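You operate a simulated robot arm through the tools that you are given. There is no shell and no other tool. Be economical: measure what you need, move in short steps, check, and stop when the job is done.

You run a simulated two-armed robot. Do the job below in one go: nothing can be reset, and whatever is moved stays where it is left.

JOB
Pick up the bottle that says "foam" from the long table with one hand, pass it to the other hand and put it in the good tray. Set down upright: bottle.
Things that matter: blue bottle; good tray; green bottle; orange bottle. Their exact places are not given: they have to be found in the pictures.

Only the result counts: the job must be done as asked and must still hold three seconds after the hand-in. Knocking over, shifting, dropping, spilling or breaking anything else fails it.

ROBOT AND FRAMES
Two 7-joint arms with three-finger grippers on one trunk, on a base that drives. Base frame: it is fixed to the floor where the robot stands at the start and does not move with it; the origin is under the middle of the robot, x ahead of it, y to its left, z up. Units: mm, degrees, N and s.
The left shoulder is at the start at [30, 124, 1133], the right one opposite. With the tool pointing down near the work surface each hand reaches from about 100 to 780 mm from the robot's upright axis, wherever it stands, measured 20 degrees to its own side. Places, roughly: good tray (21x30 cm) [-840, 3380, 880]. Payload 2.2 kg a hand.
The tool frame of a hand sits at the grasp point between the pads (the TCP): z along the fingers, y along the line on which they close. The tips reach 28 mm beyond it. The gripper opens to 102 mm. The gripper's body begins 71 mm behind the TCP.
Orientation is that of the tool frame in the base frame, as [roll, pitch, yaw] about the fixed x, y, z axes, in that order (R = Rz(yaw) Ry(pitch) Rx(roll)). With the fingers straight down and closing along the base's y, the tool's x points along the base's -x, its y along +y and its z along -z.

CONTROLS
- The arms move only by the tool send_rows. It takes "left_steps", "right_steps" or both (then of equal length, played together; a hand with none holds still); each is one flat list of numbers, 7 for each row, row after row: the shift along the base's x, y, z in m, then the turn, a rotation vector about the base's x, y, z in degrees, then the gripper command, from -1 (fully open) to 1 (shut), values between in proportion. In form: [dx, dy, dz, wx, wy, wz, hand, dx, dy, dz, wx, wy, wz, hand, ...]. A call has 1 to 10 rows; each row is the pose to reach, as a shift and turn from the pose commanded when the call began. Rows are played at 5 a second. More than 50 mm and 8.6 degrees between two rows, or a gripper value outside its range, and nothing of the call is played. A pose out of reach is approached as far as the arm can. The call stops where the force on the tool passes 40 N (or 10 N more than at its start, if that is more) or the arm is blocked; 0.2 s more then pass. The fingers move at their own pace and stop on an object; they squeeze with about 28 N. The grip force told is the motor's: it shows also when the fingers shut on nothing. Time passes only in rows, and 0.2 s behind the last, so rows that repeat a pose let the fingers close. The reply holds the time, the measured pose of the TCP, the force on the tool along the base axes, the opening and the grip force, in the units named above and with some noise, with the torque about the TCP (base axes, N m) and any sound that the robot's microphone picked up.
- Cameras (640 x 400 px; columns grow to the right, rows downward): "scene" is now at [40.4, 20.1, 1844.5]; the picture's right is [0.25, -0.97, 0.00], its down [-0.77, -0.20, -0.61] and it looks along [0.59, 0.15, -0.79] (base axes); focal length 286 px, centre (320, 200). "left" rides on the left gripper at [72, 38, -86] in its tool frame; the picture's right is [-0.46, 0.89, 0.00], its down [-0.60, -0.32, -0.73] and it looks along [-0.65, -0.34, 0.68] (tool axes); focal length 256 px, centre (320, 200). "right" rides on the right gripper at [69, 44, -86] in its tool frame; the picture's right is [-0.53, 0.85, 0.00], its down [-0.58, -0.36, -0.73] and it looks along [-0.62, -0.39, 0.68] (tool axes); focal length 256 px, centre (320, 200).
- get_image(camera): a new picture of that camera. No time passes.
- slide_trunk(by): slides the trunk up (or, below 0, down) by that many mm; the arms and the scene camera ride with it, the base frame stays. It gives what a move gives, with no picture.
- drive_base(legs): drives the robot by 1 to 6 legs, each [ahead, left, turn to the left] in mm, mm and degrees, along the robot's own axes; the way and the turn of a leg run together, so that a leg with both is an arc; at most 1500 mm and 180 degrees a leg. The arms and the cameras ride along, it lands a little off, and it stops where it bumps. It gives what a move gives.
- turn_head(pan, tilt): turns the head with the scene camera to pan (to the left, within 143 degrees either way) and tilt (down, from -29 to 69), counted from straight ahead of the robot. It gives what a move gives.
- locate(camera, pixels): for up to 12 pixels [column, row] of the newest picture of that camera ("zoom" is the newest enlarged one), the place [x, y, z] in the base frame of the surface seen there, good to about 3 mm. No time passes.
- close_up(camera, box): a new picture of the part [left, top, right, bottom] of that camera's present view, enlarged. No time passes.
- job_done(): hands the job in; it is judged then, once.

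Work in short steps. Measure before you move; look again where a grasp or a placing could have gone wrong, and mend it. You have 80 turns and 62 pictures in all, those below and enlarged ones among them. Open the grippers and draw the arms clear of the work before you hand the job in, unless the task says otherwise; then end with one line.

The tools are called after "Request:" by a JSON object that holds its "method" and its "body". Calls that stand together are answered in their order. send_rows: Moves the arms, as the interface text tells. Its arguments: {"type":"object","properties":{"left_steps":{"type":"array","items":{"type":"number"}},"right_steps":{"type":"array","items":{"type":"number"}}},"required":[]} The other tools are called the same way: slide_trunk (by) slides the trunk up or down; drive_base (legs) drives the base; turn_head (pan, tilt) turns the head that bears the scene camera; get_image (camera) takes a picture; locate (camera, pixels) gives the place of the surface under pixels of a picture; close_up (camera, box) takes an enlarged picture of a part of a camera's view; job_done () hands the job in.

At the start:

```text
t: 0.0
left_ee_pos: [618.9, 322.4, 1163.3]
left_ee_rot: [-179.9, -0.1, 180.0]
left_force: [0.7, 1.0, -0.1]
left_wrist_torque: [0.04, 0.0, -0.01]
left_width: 102.2
left_gripper_force: 0.0
right_ee_pos: [394.6, -136.9, 1164.0]
right_ee_rot: [179.9, -0.1, 180.0]
right_force: [-0.4, -0.8, -1.1]
right_wrist_torque: [-0.01, -0.01, -0.02]
right_width: 102.0
right_gripper_force: 0.1
trunk travel left (down, up): [-375.0, 165.0]
robot x, y, heading: [-1.3, -3.5, 0.0]
head pan, tilt: [14.4, 52.2]
```

scene: 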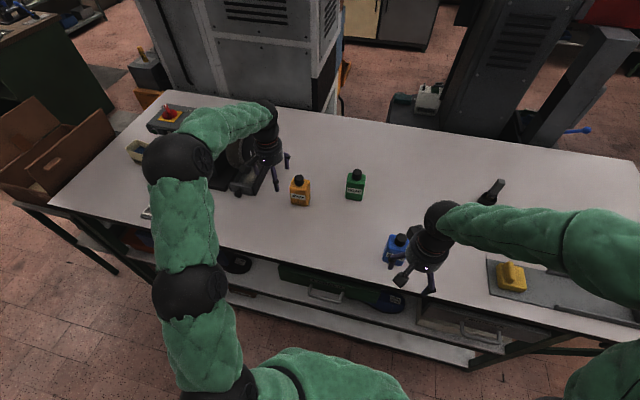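
right: 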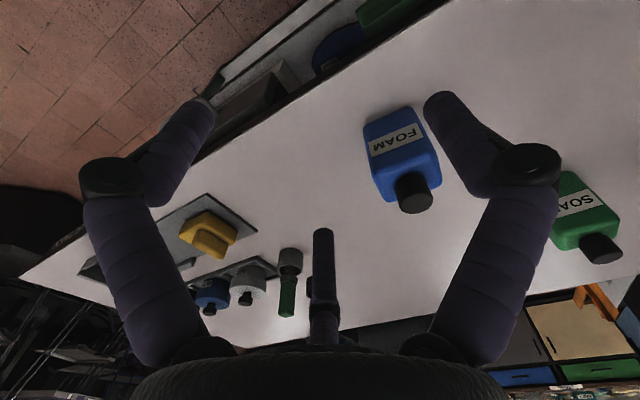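
left: 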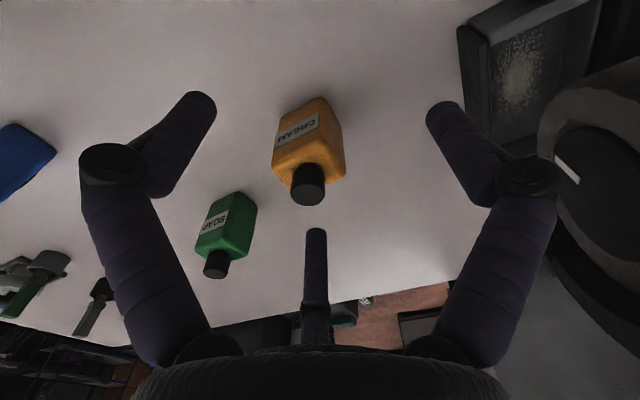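

The right picture shows the blue bottle labelled FOAM around (400,150); I measure its points, the table and its neighbours.

Request:
{"method": "locate", "body": {"camera": "right", "pixels": [[412, 192], [400, 183], [376, 165], [434, 152], [370, 122], [412, 110], [395, 140], [415, 205], [340, 150], [385, 85]]}}

Request:
{"method": "close_up", "body": {"camera": "scene", "box": [340, 180, 480, 300]}}

```text
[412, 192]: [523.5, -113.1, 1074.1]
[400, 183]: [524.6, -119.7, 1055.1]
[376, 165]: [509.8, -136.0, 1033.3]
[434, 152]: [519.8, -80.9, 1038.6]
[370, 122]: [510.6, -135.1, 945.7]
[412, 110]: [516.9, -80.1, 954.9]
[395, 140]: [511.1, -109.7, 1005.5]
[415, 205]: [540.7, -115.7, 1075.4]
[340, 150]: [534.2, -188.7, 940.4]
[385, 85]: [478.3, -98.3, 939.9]
```

```text
3.33 times, centred on (410, 240) of scene
```

zoom: 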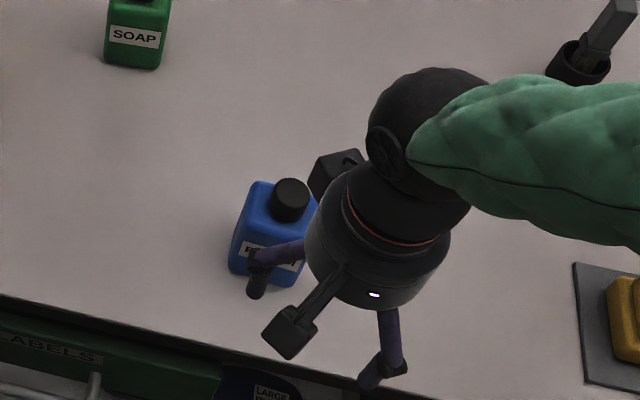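

I measure the bottle top in the zoom (cap about (290,190)) and get the other bottles' places.

Request:
{"method": "locate", "body": {"camera": "zoom", "pixels": [[290, 188], [262, 190], [246, 230], [300, 228], [258, 186], [240, 243], [312, 200], [245, 325], [137, 55], [380, 330]]}}

Request:
{"method": "locate", "body": {"camera": "scene", "pixels": [[355, 174], [299, 180], [510, 275], [495, 190], [380, 345], [300, 240]]}}

Request:
{"method": "turn_head", "body": {"pan": 104, "tilt": 20}}

Request:
{"method": "get_image", "body": {"camera": "scene"}}

```text
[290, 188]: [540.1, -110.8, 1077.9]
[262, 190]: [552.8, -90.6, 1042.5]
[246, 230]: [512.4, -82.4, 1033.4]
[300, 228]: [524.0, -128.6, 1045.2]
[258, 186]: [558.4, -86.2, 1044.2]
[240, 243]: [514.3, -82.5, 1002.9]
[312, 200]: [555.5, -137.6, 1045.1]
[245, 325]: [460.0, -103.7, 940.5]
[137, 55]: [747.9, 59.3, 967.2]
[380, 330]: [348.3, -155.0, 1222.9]
```

```text
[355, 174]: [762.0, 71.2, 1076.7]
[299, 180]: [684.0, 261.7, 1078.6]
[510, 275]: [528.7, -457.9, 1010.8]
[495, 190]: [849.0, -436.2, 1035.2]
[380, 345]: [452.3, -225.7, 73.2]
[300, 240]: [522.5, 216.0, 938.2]
```

```text
t: 1.6
left_ee_pos: [619.2, 322.0, 1163.8]
left_ee_rot: [-180.0, 0.0, -180.0]
left_force: [-0.3, 1.0, -0.7]
left_wrist_torque: [-0.01, -0.02, 0.01]
left_width: 101.8
left_gripper_force: 0.1
right_ee_pos: [394.4, -137.3, 1164.2]
right_ee_rot: [180.0, 0.0, 180.0]
right_force: [-0.4, -0.4, -0.8]
right_wrist_torque: [0.01, 0.01, -0.01]
right_width: 102.1
right_gripper_force: 0.1
trunk travel left (down, up): [-375.0, 165.0]
robot x, y, heading: [1.8, 0.2, -0.2]
head pan, tilt: [104.0, 20.0]
```

```text
57 pictures are left
```

scene: 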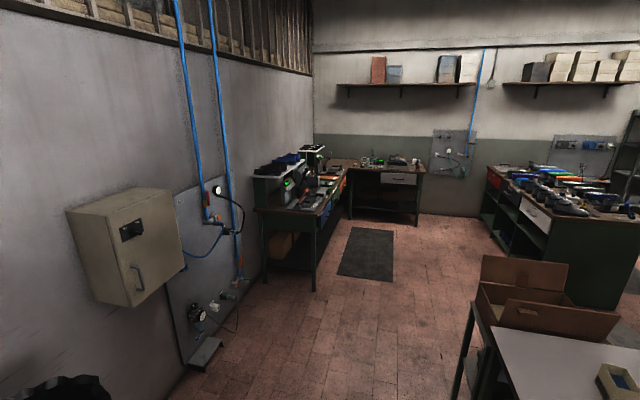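

The small corner desk around (385,165) holds the tray probably; enlarge it.

Request:
{"method": "close_up", "body": {"camera": "scene", "box": [245, 130, 435, 250]}}

```text
3.33 times, centred on (340, 190) of scene
```

zoom: 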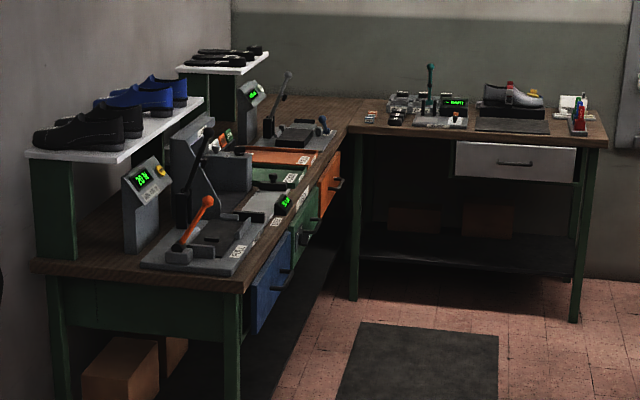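

Locating the bench features to find what lies near (-840,3380).

Request:
{"method": "locate", "body": {"camera": "zoom", "pixels": [[270, 158], [200, 255], [430, 125], [510, 127], [275, 180], [240, 285], [350, 128], [600, 145], [300, 138], [400, 380]]}}

```text
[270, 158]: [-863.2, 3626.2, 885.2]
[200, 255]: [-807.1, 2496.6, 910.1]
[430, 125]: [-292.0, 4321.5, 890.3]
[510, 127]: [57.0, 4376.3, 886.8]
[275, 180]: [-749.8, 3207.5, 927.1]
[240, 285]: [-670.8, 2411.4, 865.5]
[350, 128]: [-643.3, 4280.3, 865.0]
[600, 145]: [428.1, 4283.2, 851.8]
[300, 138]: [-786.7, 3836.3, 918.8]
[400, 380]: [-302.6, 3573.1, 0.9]
```

The bench is at z≈865 and will be approached later. The blue bottle is centred near (536,-110), with its body from z 940 to 1042, about 55 mm wide in y and yawed about -4°. I tilt the right hand 50° forward and bring it to a pre-grasp in front of the bottle.

Request:
{"method": "send_rows", "body": {"right_steps": [0.006, 0.005, -0.014, -0.25, -7.14, -0.53, -1, 0.011, 0.009, -0.028, -0.5, -14.29, -1.07, -1, 0.017, 0.014, -0.042, -0.75, -21.43, -1.6, -1, 0.023, 0.018, -0.056, -1.0, -28.57, -2.14, -1, 0.029, 0.023, -0.07, -1.25, -35.71, -2.67, -1, 0.034, 0.027, -0.084, -1.5, -42.86, -3.21, -1, 0.04, 0.032, -0.098, -1.75, -50, -3.74, -1]}}

Request:
{"method": "get_image", "body": {"camera": "right"}}

Request:
{"method": "turn_head", "body": {"pan": 0, "tilt": 52}}

Request:
{"method": "get_image", "body": {"camera": "scene"}}

```text
t: 3.2
left_ee_pos: [620.3, 322.2, 1163.2]
left_ee_rot: [-180.0, -0.1, 180.0]
left_force: [0.0, 0.3, 0.0]
left_wrist_torque: [-0.05, 0.01, 0.01]
left_width: 101.7
left_gripper_force: 0.1
right_ee_pos: [435.2, -105.2, 1065.7]
right_ee_rot: [179.9, 50.1, 176.0]
right_force: [0.7, 0.2, 0.1]
right_wrist_torque: [-0.02, 0.03, 0.0]
right_width: 101.8
right_gripper_force: 0.1
trunk travel left (down, up): [-375.0, 165.0]
robot x, y, heading: [-0.3, 0.3, -0.0]
head pan, tilt: [104.0, 20.0]
```

```text
55 pictures are left
```

right: 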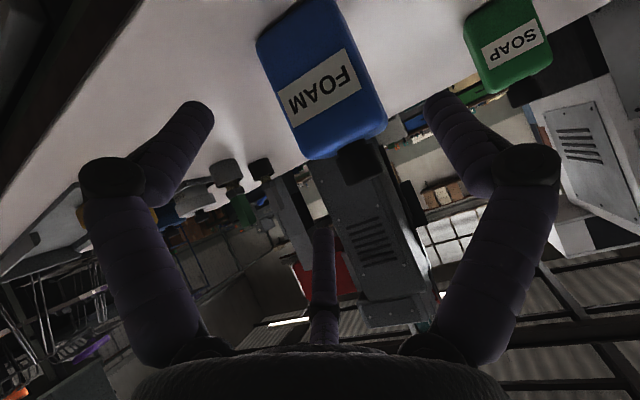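

```text
t: 5.0
left_ee_pos: [619.1, 322.6, 1164.0]
left_ee_rot: [180.0, 0.0, 180.0]
left_force: [0.4, 0.3, -0.6]
left_wrist_torque: [0.01, 0.02, -0.01]
left_width: 102.0
left_gripper_force: 0.0
right_ee_pos: [434.0, -105.2, 1066.1]
right_ee_rot: [-180.0, 49.9, 176.1]
right_force: [-0.6, -0.1, 0.1]
right_wrist_torque: [-0.01, 0.01, -0.01]
right_width: 102.0
right_gripper_force: 0.0
trunk travel left (down, up): [-375.0, 165.0]
robot x, y, heading: [1.9, 1.8, 0.0]
head pan, tilt: [0.0, 52.0]
```

```text
54 pictures are left
```

scene: 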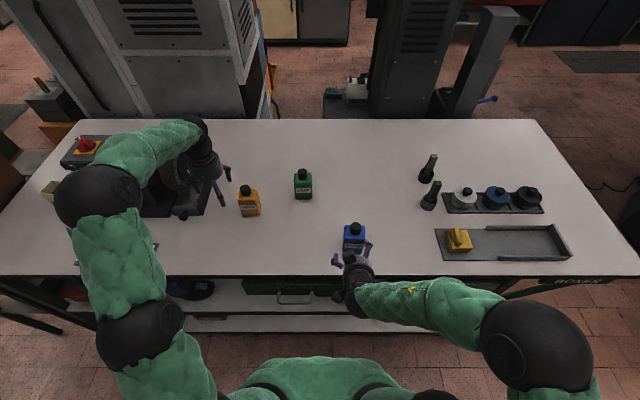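

The tilt worked; the bottle sits between the fingers in the right picture. I re-measure its face corners for centring.

Request:
{"method": "locate", "body": {"camera": "right", "pixels": [[263, 48], [310, 152], [338, 12], [380, 118], [360, 160], [322, 80]]}}

Request:
{"method": "close_up", "body": {"camera": "scene", "box": [310, 210, 400, 280]}}

```text
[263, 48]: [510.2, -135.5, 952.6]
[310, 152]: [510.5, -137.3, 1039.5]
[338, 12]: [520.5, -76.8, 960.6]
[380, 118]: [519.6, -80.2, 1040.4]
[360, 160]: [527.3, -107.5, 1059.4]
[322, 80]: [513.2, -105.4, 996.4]
```

```text
5.71 times, centred on (355, 245) of scene
```

zoom: 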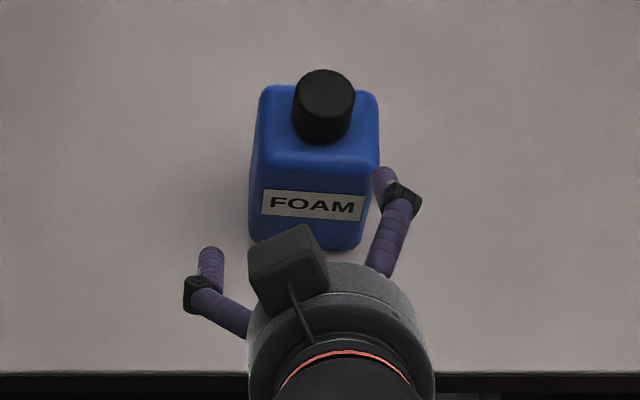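

I locate the black box on the hand's stalk (zoom (288,255)) because it might meet the cap.

Request:
{"method": "locate", "body": {"camera": "zoom", "pixels": [[275, 250], [255, 245], [310, 230], [320, 265], [325, 295], [265, 305], [380, 290], [400, 195], [200, 290], [325, 90]]}}

```text
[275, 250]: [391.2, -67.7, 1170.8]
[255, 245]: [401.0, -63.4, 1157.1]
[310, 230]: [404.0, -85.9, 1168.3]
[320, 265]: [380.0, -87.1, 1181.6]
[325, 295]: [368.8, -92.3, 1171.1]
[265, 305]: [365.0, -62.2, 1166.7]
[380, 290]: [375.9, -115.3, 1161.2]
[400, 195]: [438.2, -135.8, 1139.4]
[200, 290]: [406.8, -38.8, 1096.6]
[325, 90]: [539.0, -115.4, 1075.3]
```

The knuckles look asymmetric in the zoom, so I measure the fingers through the right camera to check which line they really close on.

Request:
{"method": "locate", "body": {"camera": "right", "pixels": [[200, 110], [438, 105], [110, 165], [528, 165], [150, 280], [490, 280], [321, 240], [320, 300], [320, 370]]}}

Request:
{"method": "locate", "body": {"camera": "zoom", "pixels": [[383, 180], [410, 200], [395, 240], [210, 260], [195, 295], [230, 315]]}}

```text
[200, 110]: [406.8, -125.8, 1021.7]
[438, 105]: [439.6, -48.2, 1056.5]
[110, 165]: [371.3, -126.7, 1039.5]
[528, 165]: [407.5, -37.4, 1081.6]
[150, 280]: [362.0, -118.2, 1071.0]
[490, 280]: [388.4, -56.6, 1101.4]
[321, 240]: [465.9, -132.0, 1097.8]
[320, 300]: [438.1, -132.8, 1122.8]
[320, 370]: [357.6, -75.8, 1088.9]
```

```text
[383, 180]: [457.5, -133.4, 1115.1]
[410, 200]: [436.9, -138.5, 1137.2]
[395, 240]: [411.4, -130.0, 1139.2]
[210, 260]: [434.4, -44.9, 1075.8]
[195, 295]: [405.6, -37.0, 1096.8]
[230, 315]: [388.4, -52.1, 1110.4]
```

The pictures show three fingers at about 55 mm radius (A tool +x/-y, B +y, C -x/-y), unlike the told two-finger shape. I shut the right hand in the air and look how they move.

Request:
{"method": "send_rows", "body": {"right_steps": [0, 0, 0, 0, 0, 0, 1, 0, 0, 0, 0, 0, 0, 1, 0, 0, 0, 0, 0, 0, 1, 0, 0, 0, 0, 0, 0, 1]}}

Request:
{"method": "get_image", "body": {"camera": "right"}}

Request:
{"method": "close_up", "body": {"camera": "scene", "box": [310, 210, 400, 280]}}

```text
t: 6.0
left_ee_pos: [620.3, 322.1, 1163.0]
left_ee_rot: [179.9, 0.0, 179.9]
left_force: [0.5, -0.2, 0.4]
left_wrist_torque: [0.01, 0.01, -0.02]
left_width: 102.1
left_gripper_force: 0.1
right_ee_pos: [434.2, -104.7, 1066.7]
right_ee_rot: [180.0, 50.0, 176.0]
right_force: [-0.7, -0.1, -0.3]
right_wrist_torque: [-0.01, -0.01, 0.02]
right_width: 2.1
right_gripper_force: 27.8
trunk travel left (down, up): [-375.0, 165.0]
robot x, y, heading: [2.3, 1.6, 0.1]
head pan, tilt: [0.0, 52.0]
```

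```text
52 pictures are left
```

right: 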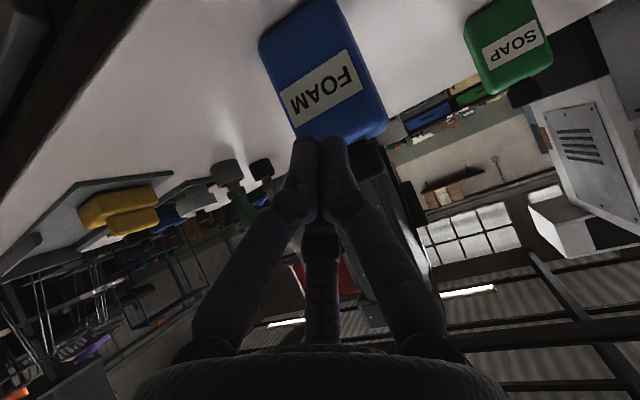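

```text
5.71 times, centred on (355, 245) of scene
```

zoom: 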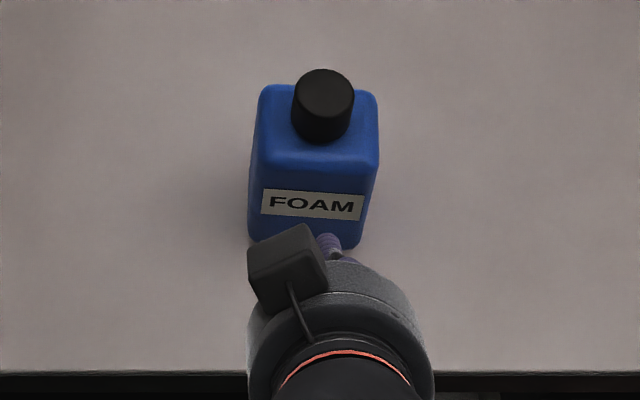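

All three fingers visibly close to the centre. To learn which shape the physics uses, I go over bare table at about (500,50) and lower the tilted open hand gently to z 976, where the drawn lower finger would touch but two side fingers would not.

Request:
{"method": "send_rows", "body": {"right_steps": [0, 0.045, 0, 0, 0, 0, -1, 0, 0.09, 0, 0, 0, 0, -1, 0.03, 0.13, -0.02, 0, 0, 0, -1, 0.06, 0.155, -0.05, 0, 0, 0, -1, 0.066, 0.155, -0.06, 0, 0, 0, -1, 0.066, 0.155, -0.07, 0, 0, 0, -1, 0.066, 0.155, -0.078, 0, 0, 0, -1, 0.066, 0.155, -0.085, 0, 0, 0, -1, 0.066, 0.155, -0.09, 0, 0, 0, -1]}}

Request:
{"method": "get_image", "body": {"camera": "right"}}

```text
refused: row 3 steps farther than a row can; nothing moved
```

```text
50 pictures are left
```

right: 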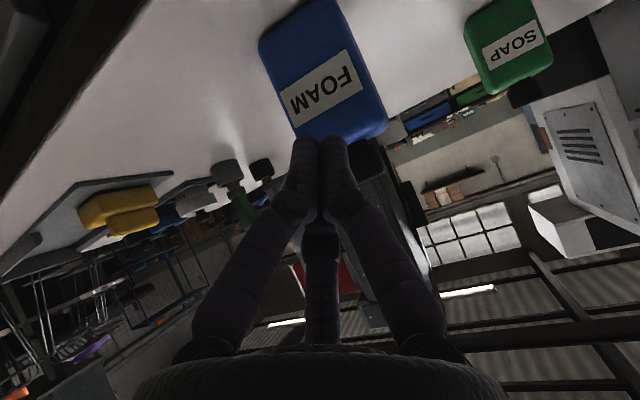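

A row was too long; I send the same test with smaller steps.

Request:
{"method": "send_rows", "body": {"right_steps": [0, 0.045, 0, 0, 0, 0, -1, 0, 0.09, 0, 0, 0, 0, -1, 0.02, 0.13, -0.015, 0, 0, 0, -1, 0.05, 0.15, -0.04, 0, 0, 0, -1, 0.066, 0.155, -0.06, 0, 0, 0, -1, 0.066, 0.155, -0.07, 0, 0, 0, -1, 0.066, 0.155, -0.078, 0, 0, 0, -1, 0.066, 0.155, -0.085, 0, 0, 0, -1, 0.066, 0.155, -0.09, 0, 0, 0, -1]}}

Request:
{"method": "get_image", "body": {"camera": "right"}}

```text
t: 8.1
left_ee_pos: [618.5, 323.5, 1164.0]
left_ee_rot: [180.0, 0.0, 180.0]
left_force: [0.1, 0.5, -0.3]
left_wrist_torque: [-0.01, 0.01, 0.02]
left_width: 102.1
left_gripper_force: 0.1
right_ee_pos: [499.1, 49.1, 976.0]
right_ee_rot: [179.9, 50.0, 176.0]
right_force: [-7.4, -4.6, 8.4]
right_wrist_torque: [-0.38, 0.51, -0.03]
right_width: 100.3
right_gripper_force: 0.1
trunk travel left (down, up): [-375.0, 165.0]
robot x, y, heading: [-1.7, -1.9, -0.2]
head pan, tilt: [0.0, 52.0]
```

```text
49 pictures are left
```

right: 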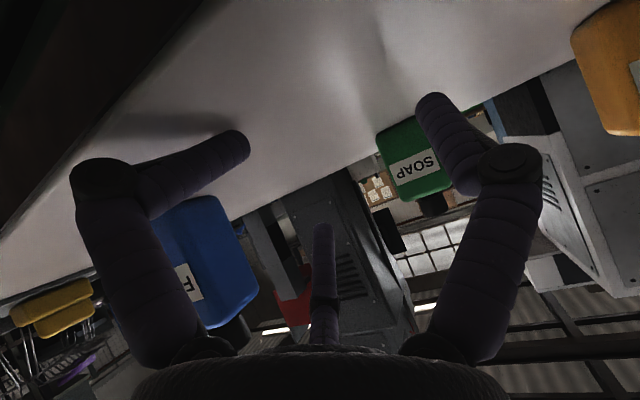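

The lower finger was pushed aside on the table (8 N, deflected in the picture), so the hand really has three centring fingers. New plan:
- The right hand takes the body from the side, with two fingers on the back face and one on the front.
- The left hand takes the cap from above.

First I raise the right hand and bring it back to pointing down.

Request:
{"method": "send_rows", "body": {"right_steps": [0, 0, 0.04, 0.25, 7.14, 0.53, -1, 0, 0, 0.08, 0.5, 14.29, 1.07, -1, 0, 0, 0.12, 0.75, 21.43, 1.6, -1, 0, -0.02, 0.16, 1.0, 28.57, 2.14, -1, 0, -0.06, 0.18, 1.25, 35.71, 2.67, -1, 0, -0.105, 0.2, 1.5, 42.86, 3.21, -1, 0, -0.15, 0.2, 1.75, 50, 3.74, -1, 0, -0.195, 0.2, 1.75, 50, 3.74, -1, 0, -0.24, 0.2, 1.75, 50, 3.74, -1, 0, -0.27, 0.2, 1.75, 50, 3.74, -1]}}

```text
t: 10.2
left_ee_pos: [618.7, 321.4, 1163.4]
left_ee_rot: [-180.0, 0.0, 179.9]
left_force: [-0.1, -0.4, 0.5]
left_wrist_torque: [-0.01, 0.0, -0.03]
left_width: 101.9
left_gripper_force: 0.0
right_ee_pos: [499.8, -219.3, 1174.5]
right_ee_rot: [-180.0, 0.1, 180.0]
right_force: [-0.9, -0.5, -0.4]
right_wrist_torque: [0.01, 0.04, 0.0]
right_width: 102.1
right_gripper_force: 0.0
trunk travel left (down, up): [-375.0, 165.0]
robot x, y, heading: [-3.1, -2.5, 0.2]
head pan, tilt: [0.0, 52.0]
```

Now I turn the right hand to point left (+y), tilted 30° down, well away from the bottle.

Request:
{"method": "send_rows", "body": {"right_steps": [0, -0.01, 0, 3.55, -4.09, 6.16, -1, 0, -0.02, 0, 7.1, -8.18, 12.32, -1, 0, -0.03, 0, 10.65, -12.28, 18.48, -1, 0, -0.04, 0, 14.2, -16.37, 24.63, -1, 0, -0.05, 0, 17.75, -20.46, 30.79, -1, 0, -0.06, 0, 21.3, -24.55, 36.95, -1]}}

Request:
{"method": "send_rows", "body": {"right_steps": [0, 0, -0.01, 3.55, -4.09, 6.16, -0.8, 0, 0, -0.02, 7.1, -8.18, 12.32, -0.8, 0, 0, -0.03, 10.65, -12.28, 18.48, -0.8, 0, 0, -0.04, 14.2, -16.37, 24.63, -0.8, 0, 0, -0.05, 17.75, -20.46, 30.79, -0.8, 0, 0, -0.06, 21.3, -24.55, 36.95, -0.8]}}

Request:
{"method": "get_image", "body": {"camera": "scene"}}

Request:
{"method": "get_image", "body": {"camera": "right"}}

```text
t: 11.7
left_ee_pos: [618.4, 321.6, 1164.6]
left_ee_rot: [180.0, 0.1, 180.0]
left_force: [0.9, 0.2, -0.1]
left_wrist_torque: [0.03, 0.02, 0.0]
left_width: 102.0
left_gripper_force: 0.0
right_ee_pos: [500.4, -282.8, 1174.8]
right_ee_rot: [166.9, 29.4, -145.6]
right_force: [0.2, -0.2, -0.1]
right_wrist_torque: [-0.01, 0.0, 0.03]
right_width: 102.0
right_gripper_force: 0.0
trunk travel left (down, up): [-375.0, 165.0]
robot x, y, heading: [4.2, 1.4, 0.0]
head pan, tilt: [0.0, 52.0]
```

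```text
t: 13.1
left_ee_pos: [619.2, 322.0, 1163.7]
left_ee_rot: [180.0, -0.1, 180.0]
left_force: [-0.1, 0.4, -0.1]
left_wrist_torque: [0.01, -0.01, -0.02]
left_width: 102.0
left_gripper_force: 0.0
right_ee_pos: [501.2, -281.5, 1115.1]
right_ee_rot: [-179.7, 60.1, -97.7]
right_force: [0.3, -0.2, 0.2]
right_wrist_torque: [0.01, -0.02, 0.03]
right_width: 91.9
right_gripper_force: 0.1
trunk travel left (down, up): [-375.0, 165.0]
robot x, y, heading: [-3.0, 0.4, 0.1]
head pan, tilt: [0.0, 52.0]
```

```text
48 pictures are left
```

scene: 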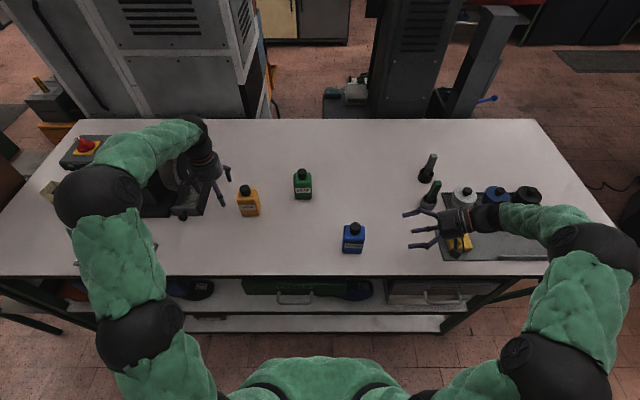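

```text
47 pictures are left
```

right: 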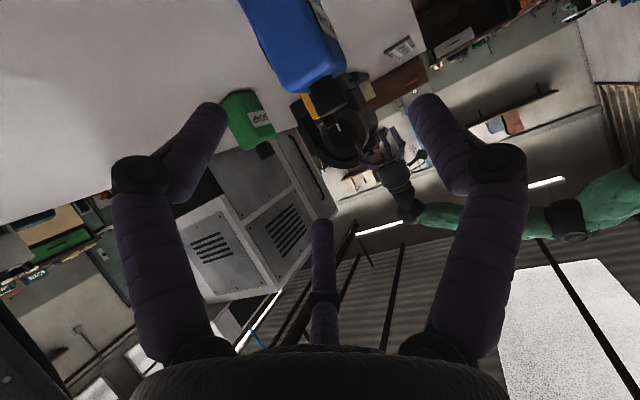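

The hand points left as intended. I take a close-up of hand and bottle to measure finger tips and the bottle top before approaching.

Request:
{"method": "close_up", "body": {"camera": "scene", "box": [330, 190, 490, 290]}}

Request:
{"method": "locate", "body": {"camera": "right", "pixels": [[215, 112], [190, 150], [140, 165], [427, 105], [450, 145], [500, 165], [322, 230], [321, 290], [150, 270], [485, 270]]}}

```text
4.00 times, centred on (410, 240) of scene
```

zoom: 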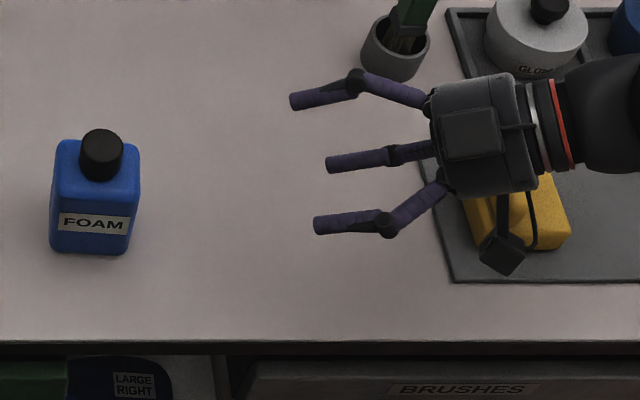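

```text
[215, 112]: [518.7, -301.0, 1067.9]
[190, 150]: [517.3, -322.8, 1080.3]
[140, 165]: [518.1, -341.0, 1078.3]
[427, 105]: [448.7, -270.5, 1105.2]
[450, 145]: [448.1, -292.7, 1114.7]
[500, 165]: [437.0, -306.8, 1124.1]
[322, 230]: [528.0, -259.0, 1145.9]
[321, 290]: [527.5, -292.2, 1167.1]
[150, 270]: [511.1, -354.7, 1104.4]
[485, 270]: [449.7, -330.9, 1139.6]
```

Fingers sit at about 53 mm radius, as assumed. I move to a pre-grasp about 90 mm short of the grasp along the finger axis and check the alignment.

Request:
{"method": "send_rows", "body": {"right_steps": [0.01, 0.023, -0.018, 0, 0, 0, -0.8, 0.02, 0.046, -0.034, 0, 0, 0, -0.8, 0.028, 0.069, -0.05, 0, 0, 0, -0.8, 0.035, 0.091, -0.066, 0, 0, 0, -0.8, 0.035, 0.091, -0.066, 0, 0, 0, -0.8]}}

Request:
{"method": "get_image", "body": {"camera": "right"}}

Request:
{"method": "close_up", "body": {"camera": "scene", "box": [310, 200, 438, 280]}}

```text
t: 14.2
left_ee_pos: [617.9, 322.5, 1166.3]
left_ee_rot: [180.0, -0.1, 180.0]
left_force: [-0.7, -0.7, -0.3]
left_wrist_torque: [0.01, -0.01, 0.01]
left_width: 102.2
left_gripper_force: 0.0
right_ee_pos: [536.0, -189.9, 1049.2]
right_ee_rot: [-179.8, 60.0, -97.8]
right_force: [-0.1, 0.5, 0.4]
right_wrist_torque: [0.01, -0.03, 0.01]
right_width: 91.5
right_gripper_force: 0.2
trunk travel left (down, up): [-375.0, 165.0]
robot x, y, heading: [-3.6, 0.1, 0.3]
head pan, tilt: [0.0, 52.0]
```

```text
45 pictures are left
```

right: 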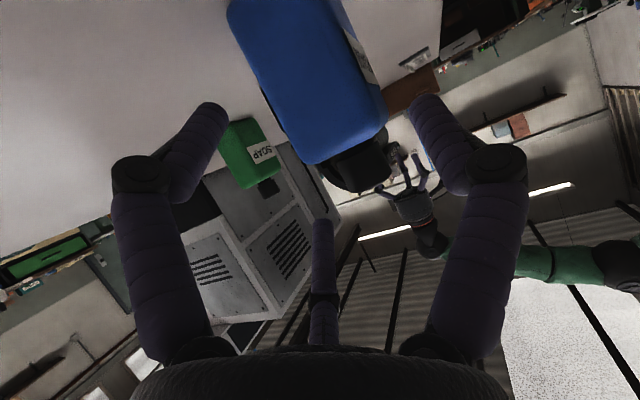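

```text
5.00 times, centred on (374, 240) of scene
```

zoom: 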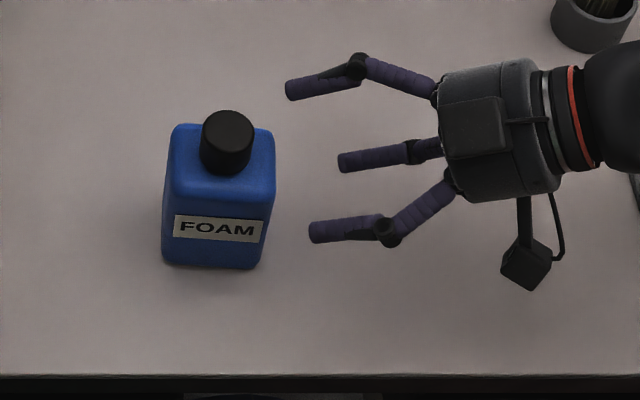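

I measure the bottle's right face in the right picture, and its top corners and the finger tips in the zoom.

Request:
{"method": "locate", "body": {"camera": "right", "pixels": [[240, 50], [300, 150], [322, 15], [375, 110], [290, 60], [340, 130]]}}

Request:
{"method": "locate", "body": {"camera": "zoom", "pixels": [[180, 130], [266, 136], [174, 205], [262, 212], [228, 125], [292, 90], [345, 162], [316, 232], [250, 225], [190, 225]]}}

```text
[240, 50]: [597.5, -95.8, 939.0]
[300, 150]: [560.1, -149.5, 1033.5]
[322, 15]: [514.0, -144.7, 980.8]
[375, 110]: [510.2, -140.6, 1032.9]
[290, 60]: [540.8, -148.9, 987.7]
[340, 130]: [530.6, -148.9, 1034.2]
```

```text
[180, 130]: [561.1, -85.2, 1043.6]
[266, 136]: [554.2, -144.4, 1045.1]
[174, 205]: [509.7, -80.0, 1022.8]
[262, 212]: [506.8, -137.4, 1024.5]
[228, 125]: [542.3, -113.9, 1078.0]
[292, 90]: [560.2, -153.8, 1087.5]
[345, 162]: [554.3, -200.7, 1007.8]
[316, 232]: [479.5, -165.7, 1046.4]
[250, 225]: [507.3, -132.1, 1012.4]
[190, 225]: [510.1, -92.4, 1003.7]
```

The bottle is larger than thought: the right face is at y≈-149 and the front at x≈508. I measure the back edge more finely.

Request:
{"method": "locate", "body": {"camera": "zoom", "pixels": [[185, 125], [195, 124], [258, 129], [270, 131], [275, 145], [165, 150], [164, 190], [270, 190]]}}

Request:
{"method": "locate", "body": {"camera": "right", "pixels": [[294, 148], [290, 142], [280, 125], [275, 115], [270, 105], [310, 162]]}}

```text
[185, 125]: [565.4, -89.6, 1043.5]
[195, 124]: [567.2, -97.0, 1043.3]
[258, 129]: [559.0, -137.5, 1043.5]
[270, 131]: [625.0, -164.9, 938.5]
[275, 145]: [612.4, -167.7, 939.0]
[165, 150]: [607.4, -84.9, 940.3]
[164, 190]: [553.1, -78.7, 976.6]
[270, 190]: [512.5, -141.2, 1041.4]
```

```text
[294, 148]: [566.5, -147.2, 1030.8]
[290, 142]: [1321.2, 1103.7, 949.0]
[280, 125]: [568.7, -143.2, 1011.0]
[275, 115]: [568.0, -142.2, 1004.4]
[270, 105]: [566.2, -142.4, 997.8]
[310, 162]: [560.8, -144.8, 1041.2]
```

Body is about 61 mm deep (508–569) and 71 mm wide (-149…-78), centre (539,-114). I correct the yaw by +4°, aim for x 551 and go to 35 mm short of the grasp, then check.

Request:
{"method": "send_rows", "body": {"right_steps": [0.01, 0.001, -0.009, 0, 0, 4, -0.97, 0.011, 0.016, -0.018, 0, 0, 4, -0.97, 0.012, 0.028, -0.025, 0, 0, 4, -0.97, 0.013, 0.04, -0.0317, 0, 0, 4, -0.97, 0.013, 0.04, -0.0317, 0, 0, 4, -0.97]}}

Request:
{"method": "get_image", "body": {"camera": "right"}}

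Request:
{"method": "close_up", "body": {"camera": "scene", "box": [310, 200, 438, 280]}}

```text
t: 15.4
left_ee_pos: [618.6, 322.1, 1164.0]
left_ee_rot: [179.9, 0.1, -180.0]
left_force: [0.8, 0.2, -0.1]
left_wrist_torque: [-0.01, -0.01, 0.0]
left_width: 102.1
left_gripper_force: 0.0
right_ee_pos: [548.8, -148.9, 1017.4]
right_ee_rot: [-179.9, 60.0, -93.9]
right_force: [0.4, -0.1, -0.5]
right_wrist_torque: [0.0, -0.03, 0.02]
right_width: 100.5
right_gripper_force: 0.1
trunk travel left (down, up): [-375.0, 165.0]
robot x, y, heading: [-1.9, 1.6, -0.2]
head pan, tilt: [0.0, 52.0]
```

```text
43 pictures are left
```

right: 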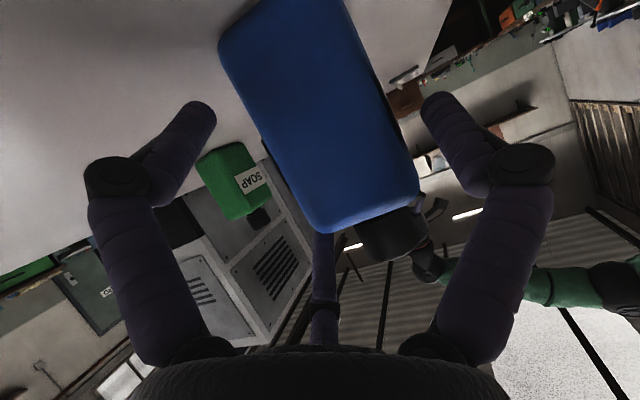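

```text
5.00 times, centred on (374, 240) of scene
```

zoom: 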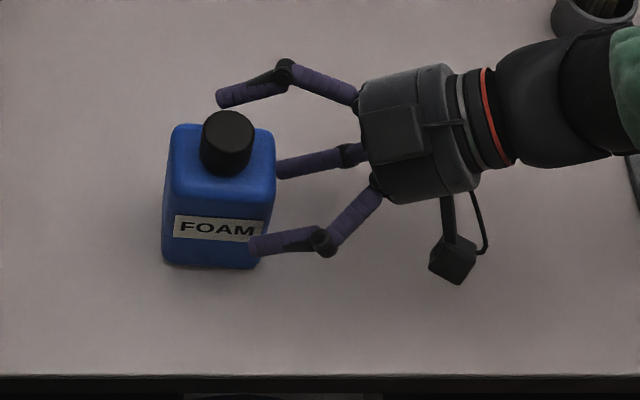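

I check finger A (zoom (285,165)), C (225,97) and B (258,245) against the bottle's edges.

Request:
{"method": "locate", "body": {"camera": "zoom", "pixels": [[285, 165], [300, 162], [225, 97], [258, 245], [275, 240], [272, 175]]}}

Request:
{"method": "locate", "body": {"camera": "right", "pixels": [[205, 112], [175, 170], [228, 55], [290, 165], [315, 215], [325, 260], [430, 105], [410, 170], [345, 10], [260, 100]]}}

```text
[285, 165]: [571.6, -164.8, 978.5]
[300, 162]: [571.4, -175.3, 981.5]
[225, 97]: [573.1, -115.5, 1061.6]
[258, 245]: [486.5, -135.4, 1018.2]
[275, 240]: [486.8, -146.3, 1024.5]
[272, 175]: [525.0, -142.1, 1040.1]
```

```text
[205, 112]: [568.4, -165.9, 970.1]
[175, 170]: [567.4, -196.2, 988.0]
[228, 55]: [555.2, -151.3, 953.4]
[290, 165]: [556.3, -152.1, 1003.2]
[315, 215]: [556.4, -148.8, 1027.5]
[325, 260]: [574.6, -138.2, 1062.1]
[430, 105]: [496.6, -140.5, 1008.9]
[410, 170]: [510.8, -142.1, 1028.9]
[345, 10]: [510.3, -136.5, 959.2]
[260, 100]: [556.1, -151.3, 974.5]
```

A's inner side is about at the back face, while B has 11 mm clearance, so I shift +6 mm in x first and then slide in to the grasp depth.

Request:
{"method": "send_rows", "body": {"right_steps": [0.006, 0, 0, 0, 0, 0, -1, 0.006, 0, 0, 0, 0, 0, -1, 0.0065, 0.007, -0.0042, 0, 0, 0, -1, 0.007, 0.015, -0.009, 0, 0, 0, -1, 0.0075, 0.022, -0.013, 0, 0, 0, -1, 0.008, 0.029, -0.017, 0, 0, 0, -1, 0.008, 0.029, -0.017, 0, 0, 0, -1]}}

Request:
{"method": "get_image", "body": {"camera": "right"}}

Request:
{"method": "close_up", "body": {"camera": "scene", "box": [310, 200, 438, 280]}}

```text
t: 17.1
left_ee_pos: [618.3, 322.2, 1163.4]
left_ee_rot: [180.0, 0.0, -180.0]
left_force: [-0.1, -0.2, -0.9]
left_wrist_torque: [0.0, -0.01, -0.03]
left_width: 101.8
left_gripper_force: 0.0
right_ee_pos: [557.1, -121.5, 998.6]
right_ee_rot: [-179.9, 60.0, -93.9]
right_force: [0.3, 0.2, 0.0]
right_wrist_torque: [0.0, 0.0, 0.01]
right_width: 102.0
right_gripper_force: 0.1
trunk travel left (down, up): [-375.0, 165.0]
robot x, y, heading: [3.0, -1.0, 0.3]
head pan, tilt: [0.0, 52.0]
```

```text
41 pictures are left
```

right: 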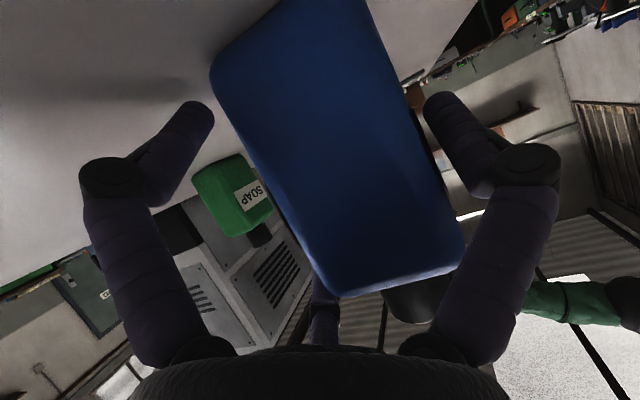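

```text
5.00 times, centred on (374, 240) of scene
```

zoom: 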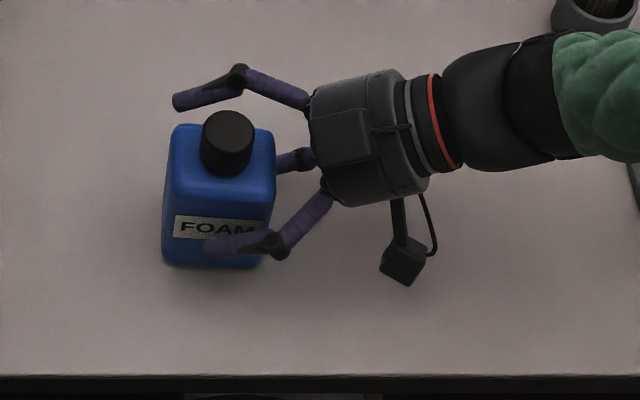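

No contact force and the fingers straddle the body. I lower 4 mm to get the upper finger safely below the rim and close gradually.

Request:
{"method": "send_rows", "body": {"right_steps": [0, 0, -0.004, 0, 0, 0, -1, 0, 0, -0.004, 0, 0, 0, -0.9, 0, 0, -0.004, 0, 0, 0, -0.8, 0, 0, -0.004, 0, 0, 0, -0.7, 0, 0, -0.004, 0, 0, 0, -0.6, 0, 0, -0.004, 0, 0, 0, -0.5, 0, 0, -0.004, 0, 0, 0, -0.4]}}

Request:
{"method": "get_image", "body": {"camera": "right"}}

Request:
{"method": "close_up", "body": {"camera": "scene", "box": [310, 200, 438, 280]}}

```text
t: 18.6
left_ee_pos: [619.3, 322.3, 1164.4]
left_ee_rot: [-180.0, 0.0, -179.9]
left_force: [0.0, -0.8, 0.7]
left_wrist_torque: [0.01, 0.0, -0.01]
left_width: 102.2
left_gripper_force: 0.1
right_ee_pos: [555.6, -119.3, 996.2]
right_ee_rot: [-179.8, 60.0, -93.9]
right_force: [-1.1, -0.2, 3.6]
right_wrist_torque: [0.2, 0.28, 0.03]
right_width: 81.1
right_gripper_force: 28.4
trunk travel left (down, up): [-375.0, 165.0]
robot x, y, heading: [1.6, -1.2, -0.1]
head pan, tilt: [0.0, 52.0]
```

```text
39 pictures are left
```

right: 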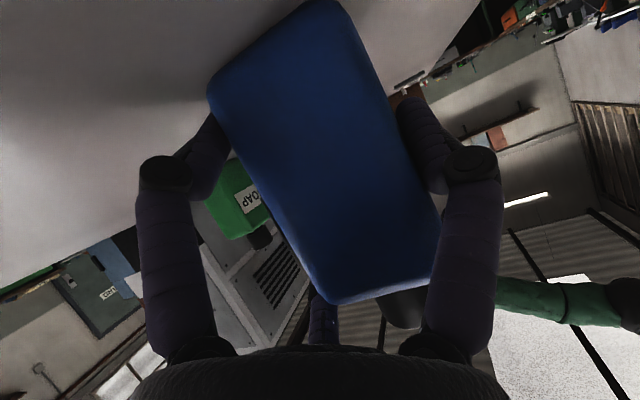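

```text
5.00 times, centred on (374, 240) of scene
```

zoom: 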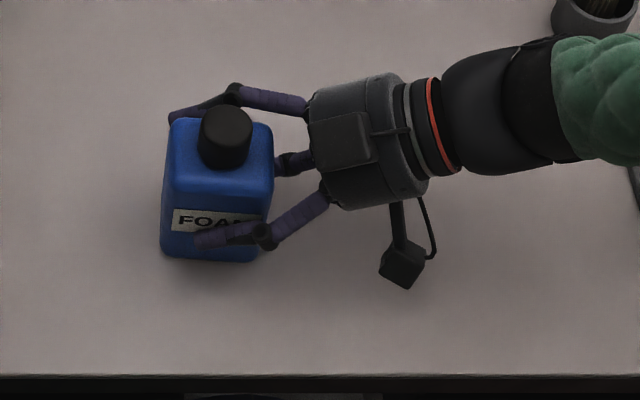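

All three fingers sit on the body (width 81, 28 N). I shut firmly and lift 30 mm.

Request:
{"method": "send_rows", "body": {"right_steps": [0, 0, 0, 0, 0, 0, 1, 0, 0, 0, 0, 0, 0, 1, 0, 0, 0.01, 0, 0, 0, 1, 0, 0, 0.02, 0, 0, 0, 1, 0, 0, 0.03, 0, 0, 0, 1, 0, 0, 0.03, 0, 0, 0, 1]}}

Request:
{"method": "get_image", "body": {"camera": "scene"}}

Request:
{"method": "get_image", "body": {"camera": "right"}}

```text
t: 20.1
left_ee_pos: [618.7, 323.1, 1163.0]
left_ee_rot: [180.0, 0.0, 180.0]
left_force: [-0.6, -1.4, 0.7]
left_wrist_torque: [0.02, 0.01, -0.02]
left_width: 102.1
left_gripper_force: 0.1
right_ee_pos: [556.6, -121.1, 1027.3]
right_ee_rot: [-179.9, 60.0, -93.9]
right_force: [-0.2, 0.5, -5.5]
right_wrist_torque: [-0.03, -0.01, 0.03]
right_width: 81.1
right_gripper_force: 27.7
trunk travel left (down, up): [-375.0, 165.0]
robot x, y, heading: [1.2, -1.3, -0.0]
head pan, tilt: [0.0, 52.0]
```

```text
37 pictures are left
```

scene: 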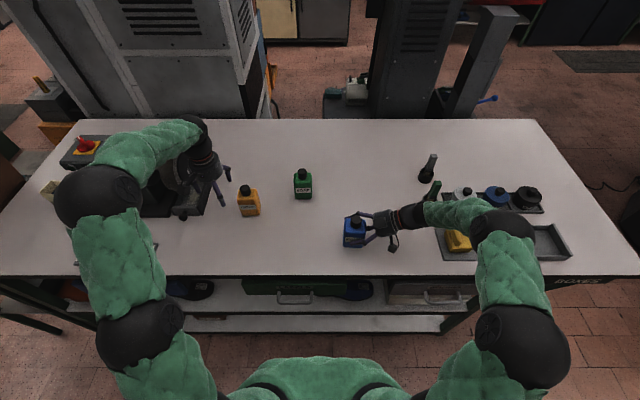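

```text
36 pictures are left
```

right: 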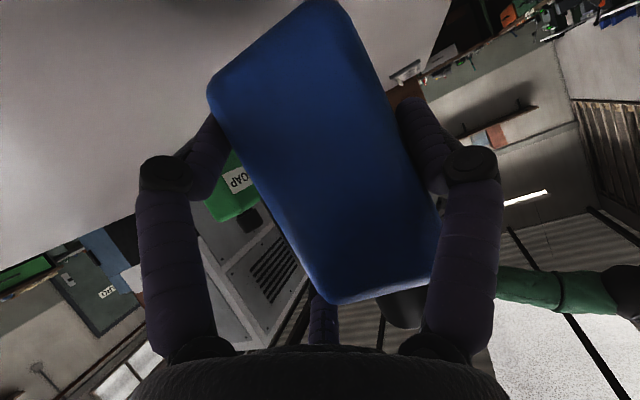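

The bottle is held upright, weighing about 5 N. I carry it to a handover place near the middle (y≈+10, z +35), slowly.

Request:
{"method": "send_rows", "body": {"right_steps": [-0.005, 0.02, 0.015, 0, 0, 0, 1, -0.01, 0.045, 0.03, 0, 0, 0, 1, -0.015, 0.075, 0.035, 0, 0, 0, 1, -0.02, 0.105, 0.035, 0, 0, 0, 1, -0.02, 0.13, 0.035, 0, 0, 0, 1, -0.02, 0.13, 0.035, 0, 0, 0, 1]}}

Request:
{"method": "close_up", "body": {"camera": "scene", "box": [260, 180, 388, 260]}}

```text
t: 21.4
left_ee_pos: [617.6, 321.5, 1164.2]
left_ee_rot: [-180.0, -0.1, 179.9]
left_force: [0.9, -0.6, 0.1]
left_wrist_torque: [0.01, -0.05, -0.02]
left_width: 102.0
left_gripper_force: 0.0
right_ee_pos: [536.4, 11.0, 1061.3]
right_ee_rot: [-180.0, 60.0, -93.9]
right_force: [-0.2, -0.5, -3.2]
right_wrist_torque: [-0.02, -0.05, 0.01]
right_width: 81.0
right_gripper_force: 27.9
trunk travel left (down, up): [-375.0, 165.0]
robot x, y, heading: [2.8, 0.9, -0.5]
head pan, tilt: [0.0, 52.0]
```

```text
5.00 times, centred on (324, 220) of scene
```

zoom: 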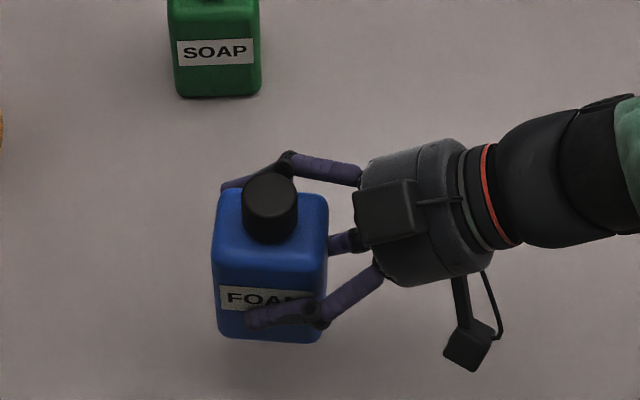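

I measure the cap, its base, the upper knuckle (288,158) and the palm plate (385,210) for the left hand's clearance.

Request:
{"method": "locate", "body": {"camera": "zoom", "pixels": [[270, 185], [247, 190], [294, 190], [270, 205], [270, 240], [288, 160], [310, 165], [360, 195], [410, 190], [370, 240], [310, 205], [230, 205]]}}

```text
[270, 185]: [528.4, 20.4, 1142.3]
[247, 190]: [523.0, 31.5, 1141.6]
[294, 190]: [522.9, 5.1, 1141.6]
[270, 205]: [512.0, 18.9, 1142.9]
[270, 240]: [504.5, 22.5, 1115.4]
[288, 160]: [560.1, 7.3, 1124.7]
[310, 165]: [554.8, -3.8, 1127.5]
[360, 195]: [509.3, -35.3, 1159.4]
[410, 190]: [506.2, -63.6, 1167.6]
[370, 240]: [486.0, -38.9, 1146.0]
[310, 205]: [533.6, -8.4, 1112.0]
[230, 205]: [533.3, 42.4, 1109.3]
```

Cap centre is (520,18.5), from z 1109 to 1142. I turn the left hand by -40° about z with a 15° lean away from the right palm, half-open, and bring it above the cap to hover.

Request:
{"method": "send_rows", "body": {"left_steps": [-0.0097, -0.017, 0.0127, -2.4, -0.87, -6.63, -0.14, -0.0193, -0.034, 0.0253, -4.8, -1.73, -13.27, -0.14, -0.029, -0.051, 0.038, -7.2, -2.6, -19.9, -0.14, -0.0387, -0.068, 0.0507, -9.6, -3.47, -26.53, -0.14, -0.0483, -0.085, 0.0633, -12, -4.33, -33.17, -0.14, -0.058, -0.102, 0.076, -14.4, -5.2, -39.8, -0.14]}}

Request:
{"method": "send_rows", "body": {"left_steps": [-0.008, -0.035, 0, 0, 0, 0, -0.14, -0.016, -0.07, 0, 0, 0, 0, -0.14, -0.024, -0.106, -0.003, 0, 0, 0, -0.14, -0.032, -0.14, -0.012, 0, 0, 0, -0.14, -0.04, -0.177, -0.023, 0, 0, 0, -0.14, -0.04, -0.177, -0.023, 0, 0, 0, -0.14]}}

Request:
{"method": "get_image", "body": {"camera": "left"}}

Request:
{"method": "close_up", "body": {"camera": "scene", "box": [230, 160, 390, 260]}}

```text
t: 22.9
left_ee_pos: [559.7, 218.7, 1239.3]
left_ee_rot: [-168.3, 9.6, 140.8]
left_force: [0.4, -0.9, 0.0]
left_wrist_torque: [0.01, -0.03, 0.01]
left_width: 58.1
left_gripper_force: 0.1
right_ee_pos: [535.4, 9.9, 1061.3]
right_ee_rot: [-179.8, 60.0, -93.9]
right_force: [-0.7, 0.1, -3.4]
right_wrist_torque: [-0.04, -0.07, -0.05]
right_width: 81.2
right_gripper_force: 28.6
trunk travel left (down, up): [-375.0, 165.0]
robot x, y, heading: [-4.5, 1.8, -0.1]
head pan, tilt: [0.0, 52.0]
```

```text
t: 24.2
left_ee_pos: [519.7, 42.9, 1215.6]
left_ee_rot: [-168.3, 9.6, 141.0]
left_force: [-0.6, 0.6, 0.7]
left_wrist_torque: [-0.03, 0.01, 0.03]
left_width: 57.9
left_gripper_force: 0.0
right_ee_pos: [535.4, 11.2, 1060.1]
right_ee_rot: [-179.8, 59.9, -93.8]
right_force: [1.0, 1.2, -4.8]
right_wrist_torque: [-0.02, -0.07, -0.02]
right_width: 81.1
right_gripper_force: 28.1
trunk travel left (down, up): [-375.0, 165.0]
robot x, y, heading: [-1.8, -2.1, -0.0]
head pan, tilt: [0.0, 52.0]
```

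```text
34 pictures are left
```

left: 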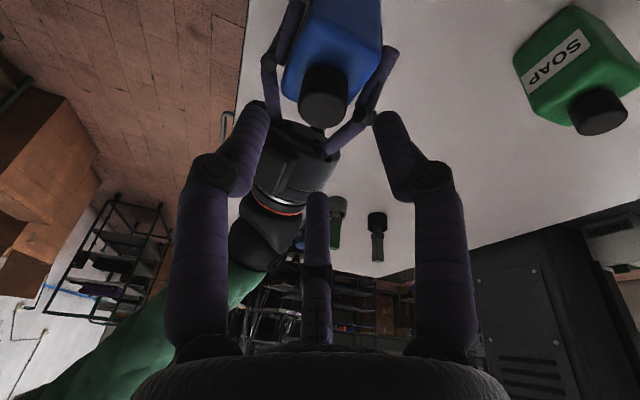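

```text
4.00 times, centred on (310, 210) of scene
```

zoom: 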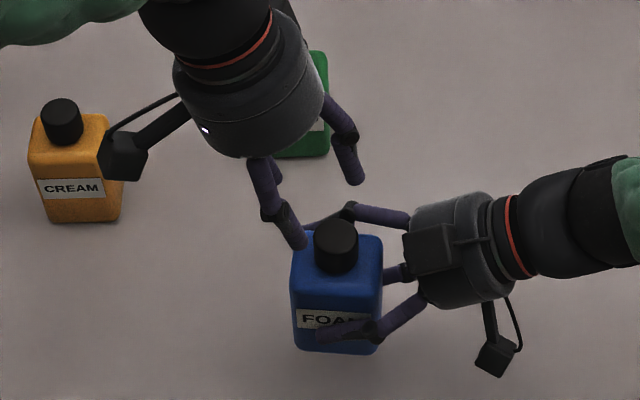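

I check where the left finger tips and the cap are, using the left camera.

Request:
{"method": "locate", "body": {"camera": "left", "pixels": [[255, 112], [388, 122], [317, 205], [215, 170], [430, 180], [317, 265], [324, 78], [325, 110]]}}

Request:
{"method": "locate", "body": {"camera": "zoom", "pixels": [[298, 242], [355, 180], [270, 210], [350, 140], [335, 233], [348, 210], [430, 240], [410, 235]]}}

```text
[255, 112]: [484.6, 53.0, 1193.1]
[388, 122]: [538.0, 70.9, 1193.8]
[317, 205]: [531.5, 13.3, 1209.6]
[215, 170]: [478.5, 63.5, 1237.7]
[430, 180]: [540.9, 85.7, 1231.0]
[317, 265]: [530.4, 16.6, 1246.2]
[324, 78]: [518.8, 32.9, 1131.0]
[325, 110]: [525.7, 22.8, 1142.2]
```

```text
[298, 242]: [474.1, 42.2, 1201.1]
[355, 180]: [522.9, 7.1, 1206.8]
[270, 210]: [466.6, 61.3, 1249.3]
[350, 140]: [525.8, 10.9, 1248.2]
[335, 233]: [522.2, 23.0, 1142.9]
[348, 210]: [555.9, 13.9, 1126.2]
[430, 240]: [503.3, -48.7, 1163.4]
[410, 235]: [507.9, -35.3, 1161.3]
```

Left fingers are centred about 36 mm around the axis, with clearance to the right knuckle and plate. I descend along the lean axis to the cap.

Request:
{"method": "send_rows", "body": {"left_steps": [0, -0.005, -0.02, 0, 0, 0, -0.14, 0, -0.011, -0.04, 0, 0, 0, -0.14, 0.001, -0.016, -0.058, 0, 0, 0, -0.14, 0.001, -0.019, -0.07, 0, 0, 0, -0.14, 0.001, -0.021, -0.0775, 0, 0, 0, -0.14, 0.001, -0.021, -0.0775, 0, 0, 0, -0.14]}}

Request:
{"method": "get_image", "body": {"camera": "left"}}

Request:
{"method": "close_up", "body": {"camera": "scene", "box": [230, 160, 390, 260]}}

```text
t: 25.6
left_ee_pos: [523.5, 22.2, 1140.1]
left_ee_rot: [-168.4, 9.8, 141.0]
left_force: [1.7, 5.0, 13.7]
left_wrist_torque: [0.5, -0.37, 0.18]
left_width: 63.8
left_gripper_force: 3.6
right_ee_pos: [535.4, 10.1, 1059.8]
right_ee_rot: [179.7, 59.9, -94.1]
right_force: [-2.5, -4.9, -18.2]
right_wrist_torque: [-0.28, 0.05, -0.09]
right_width: 80.9
right_gripper_force: 28.7
trunk travel left (down, up): [-375.0, 165.0]
robot x, y, heading: [-1.5, 0.6, -0.3]
head pan, tilt: [0.0, 52.0]
```

```text
32 pictures are left
```

left: 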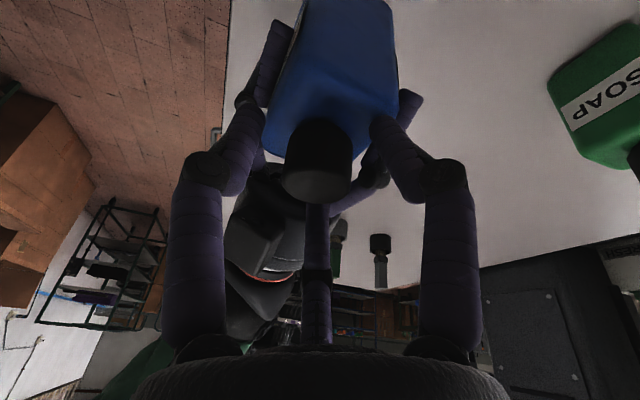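

```text
4.00 times, centred on (310, 210) of scene
```

zoom: 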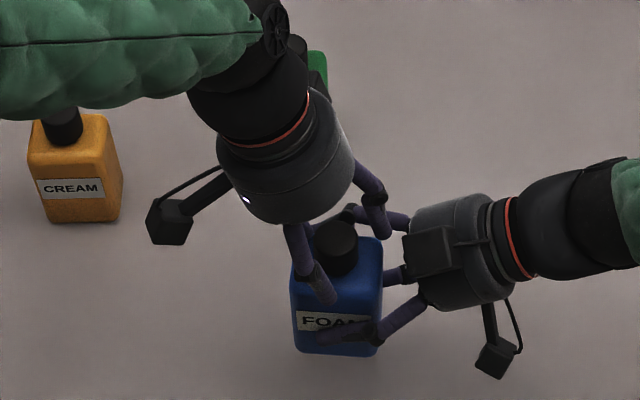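

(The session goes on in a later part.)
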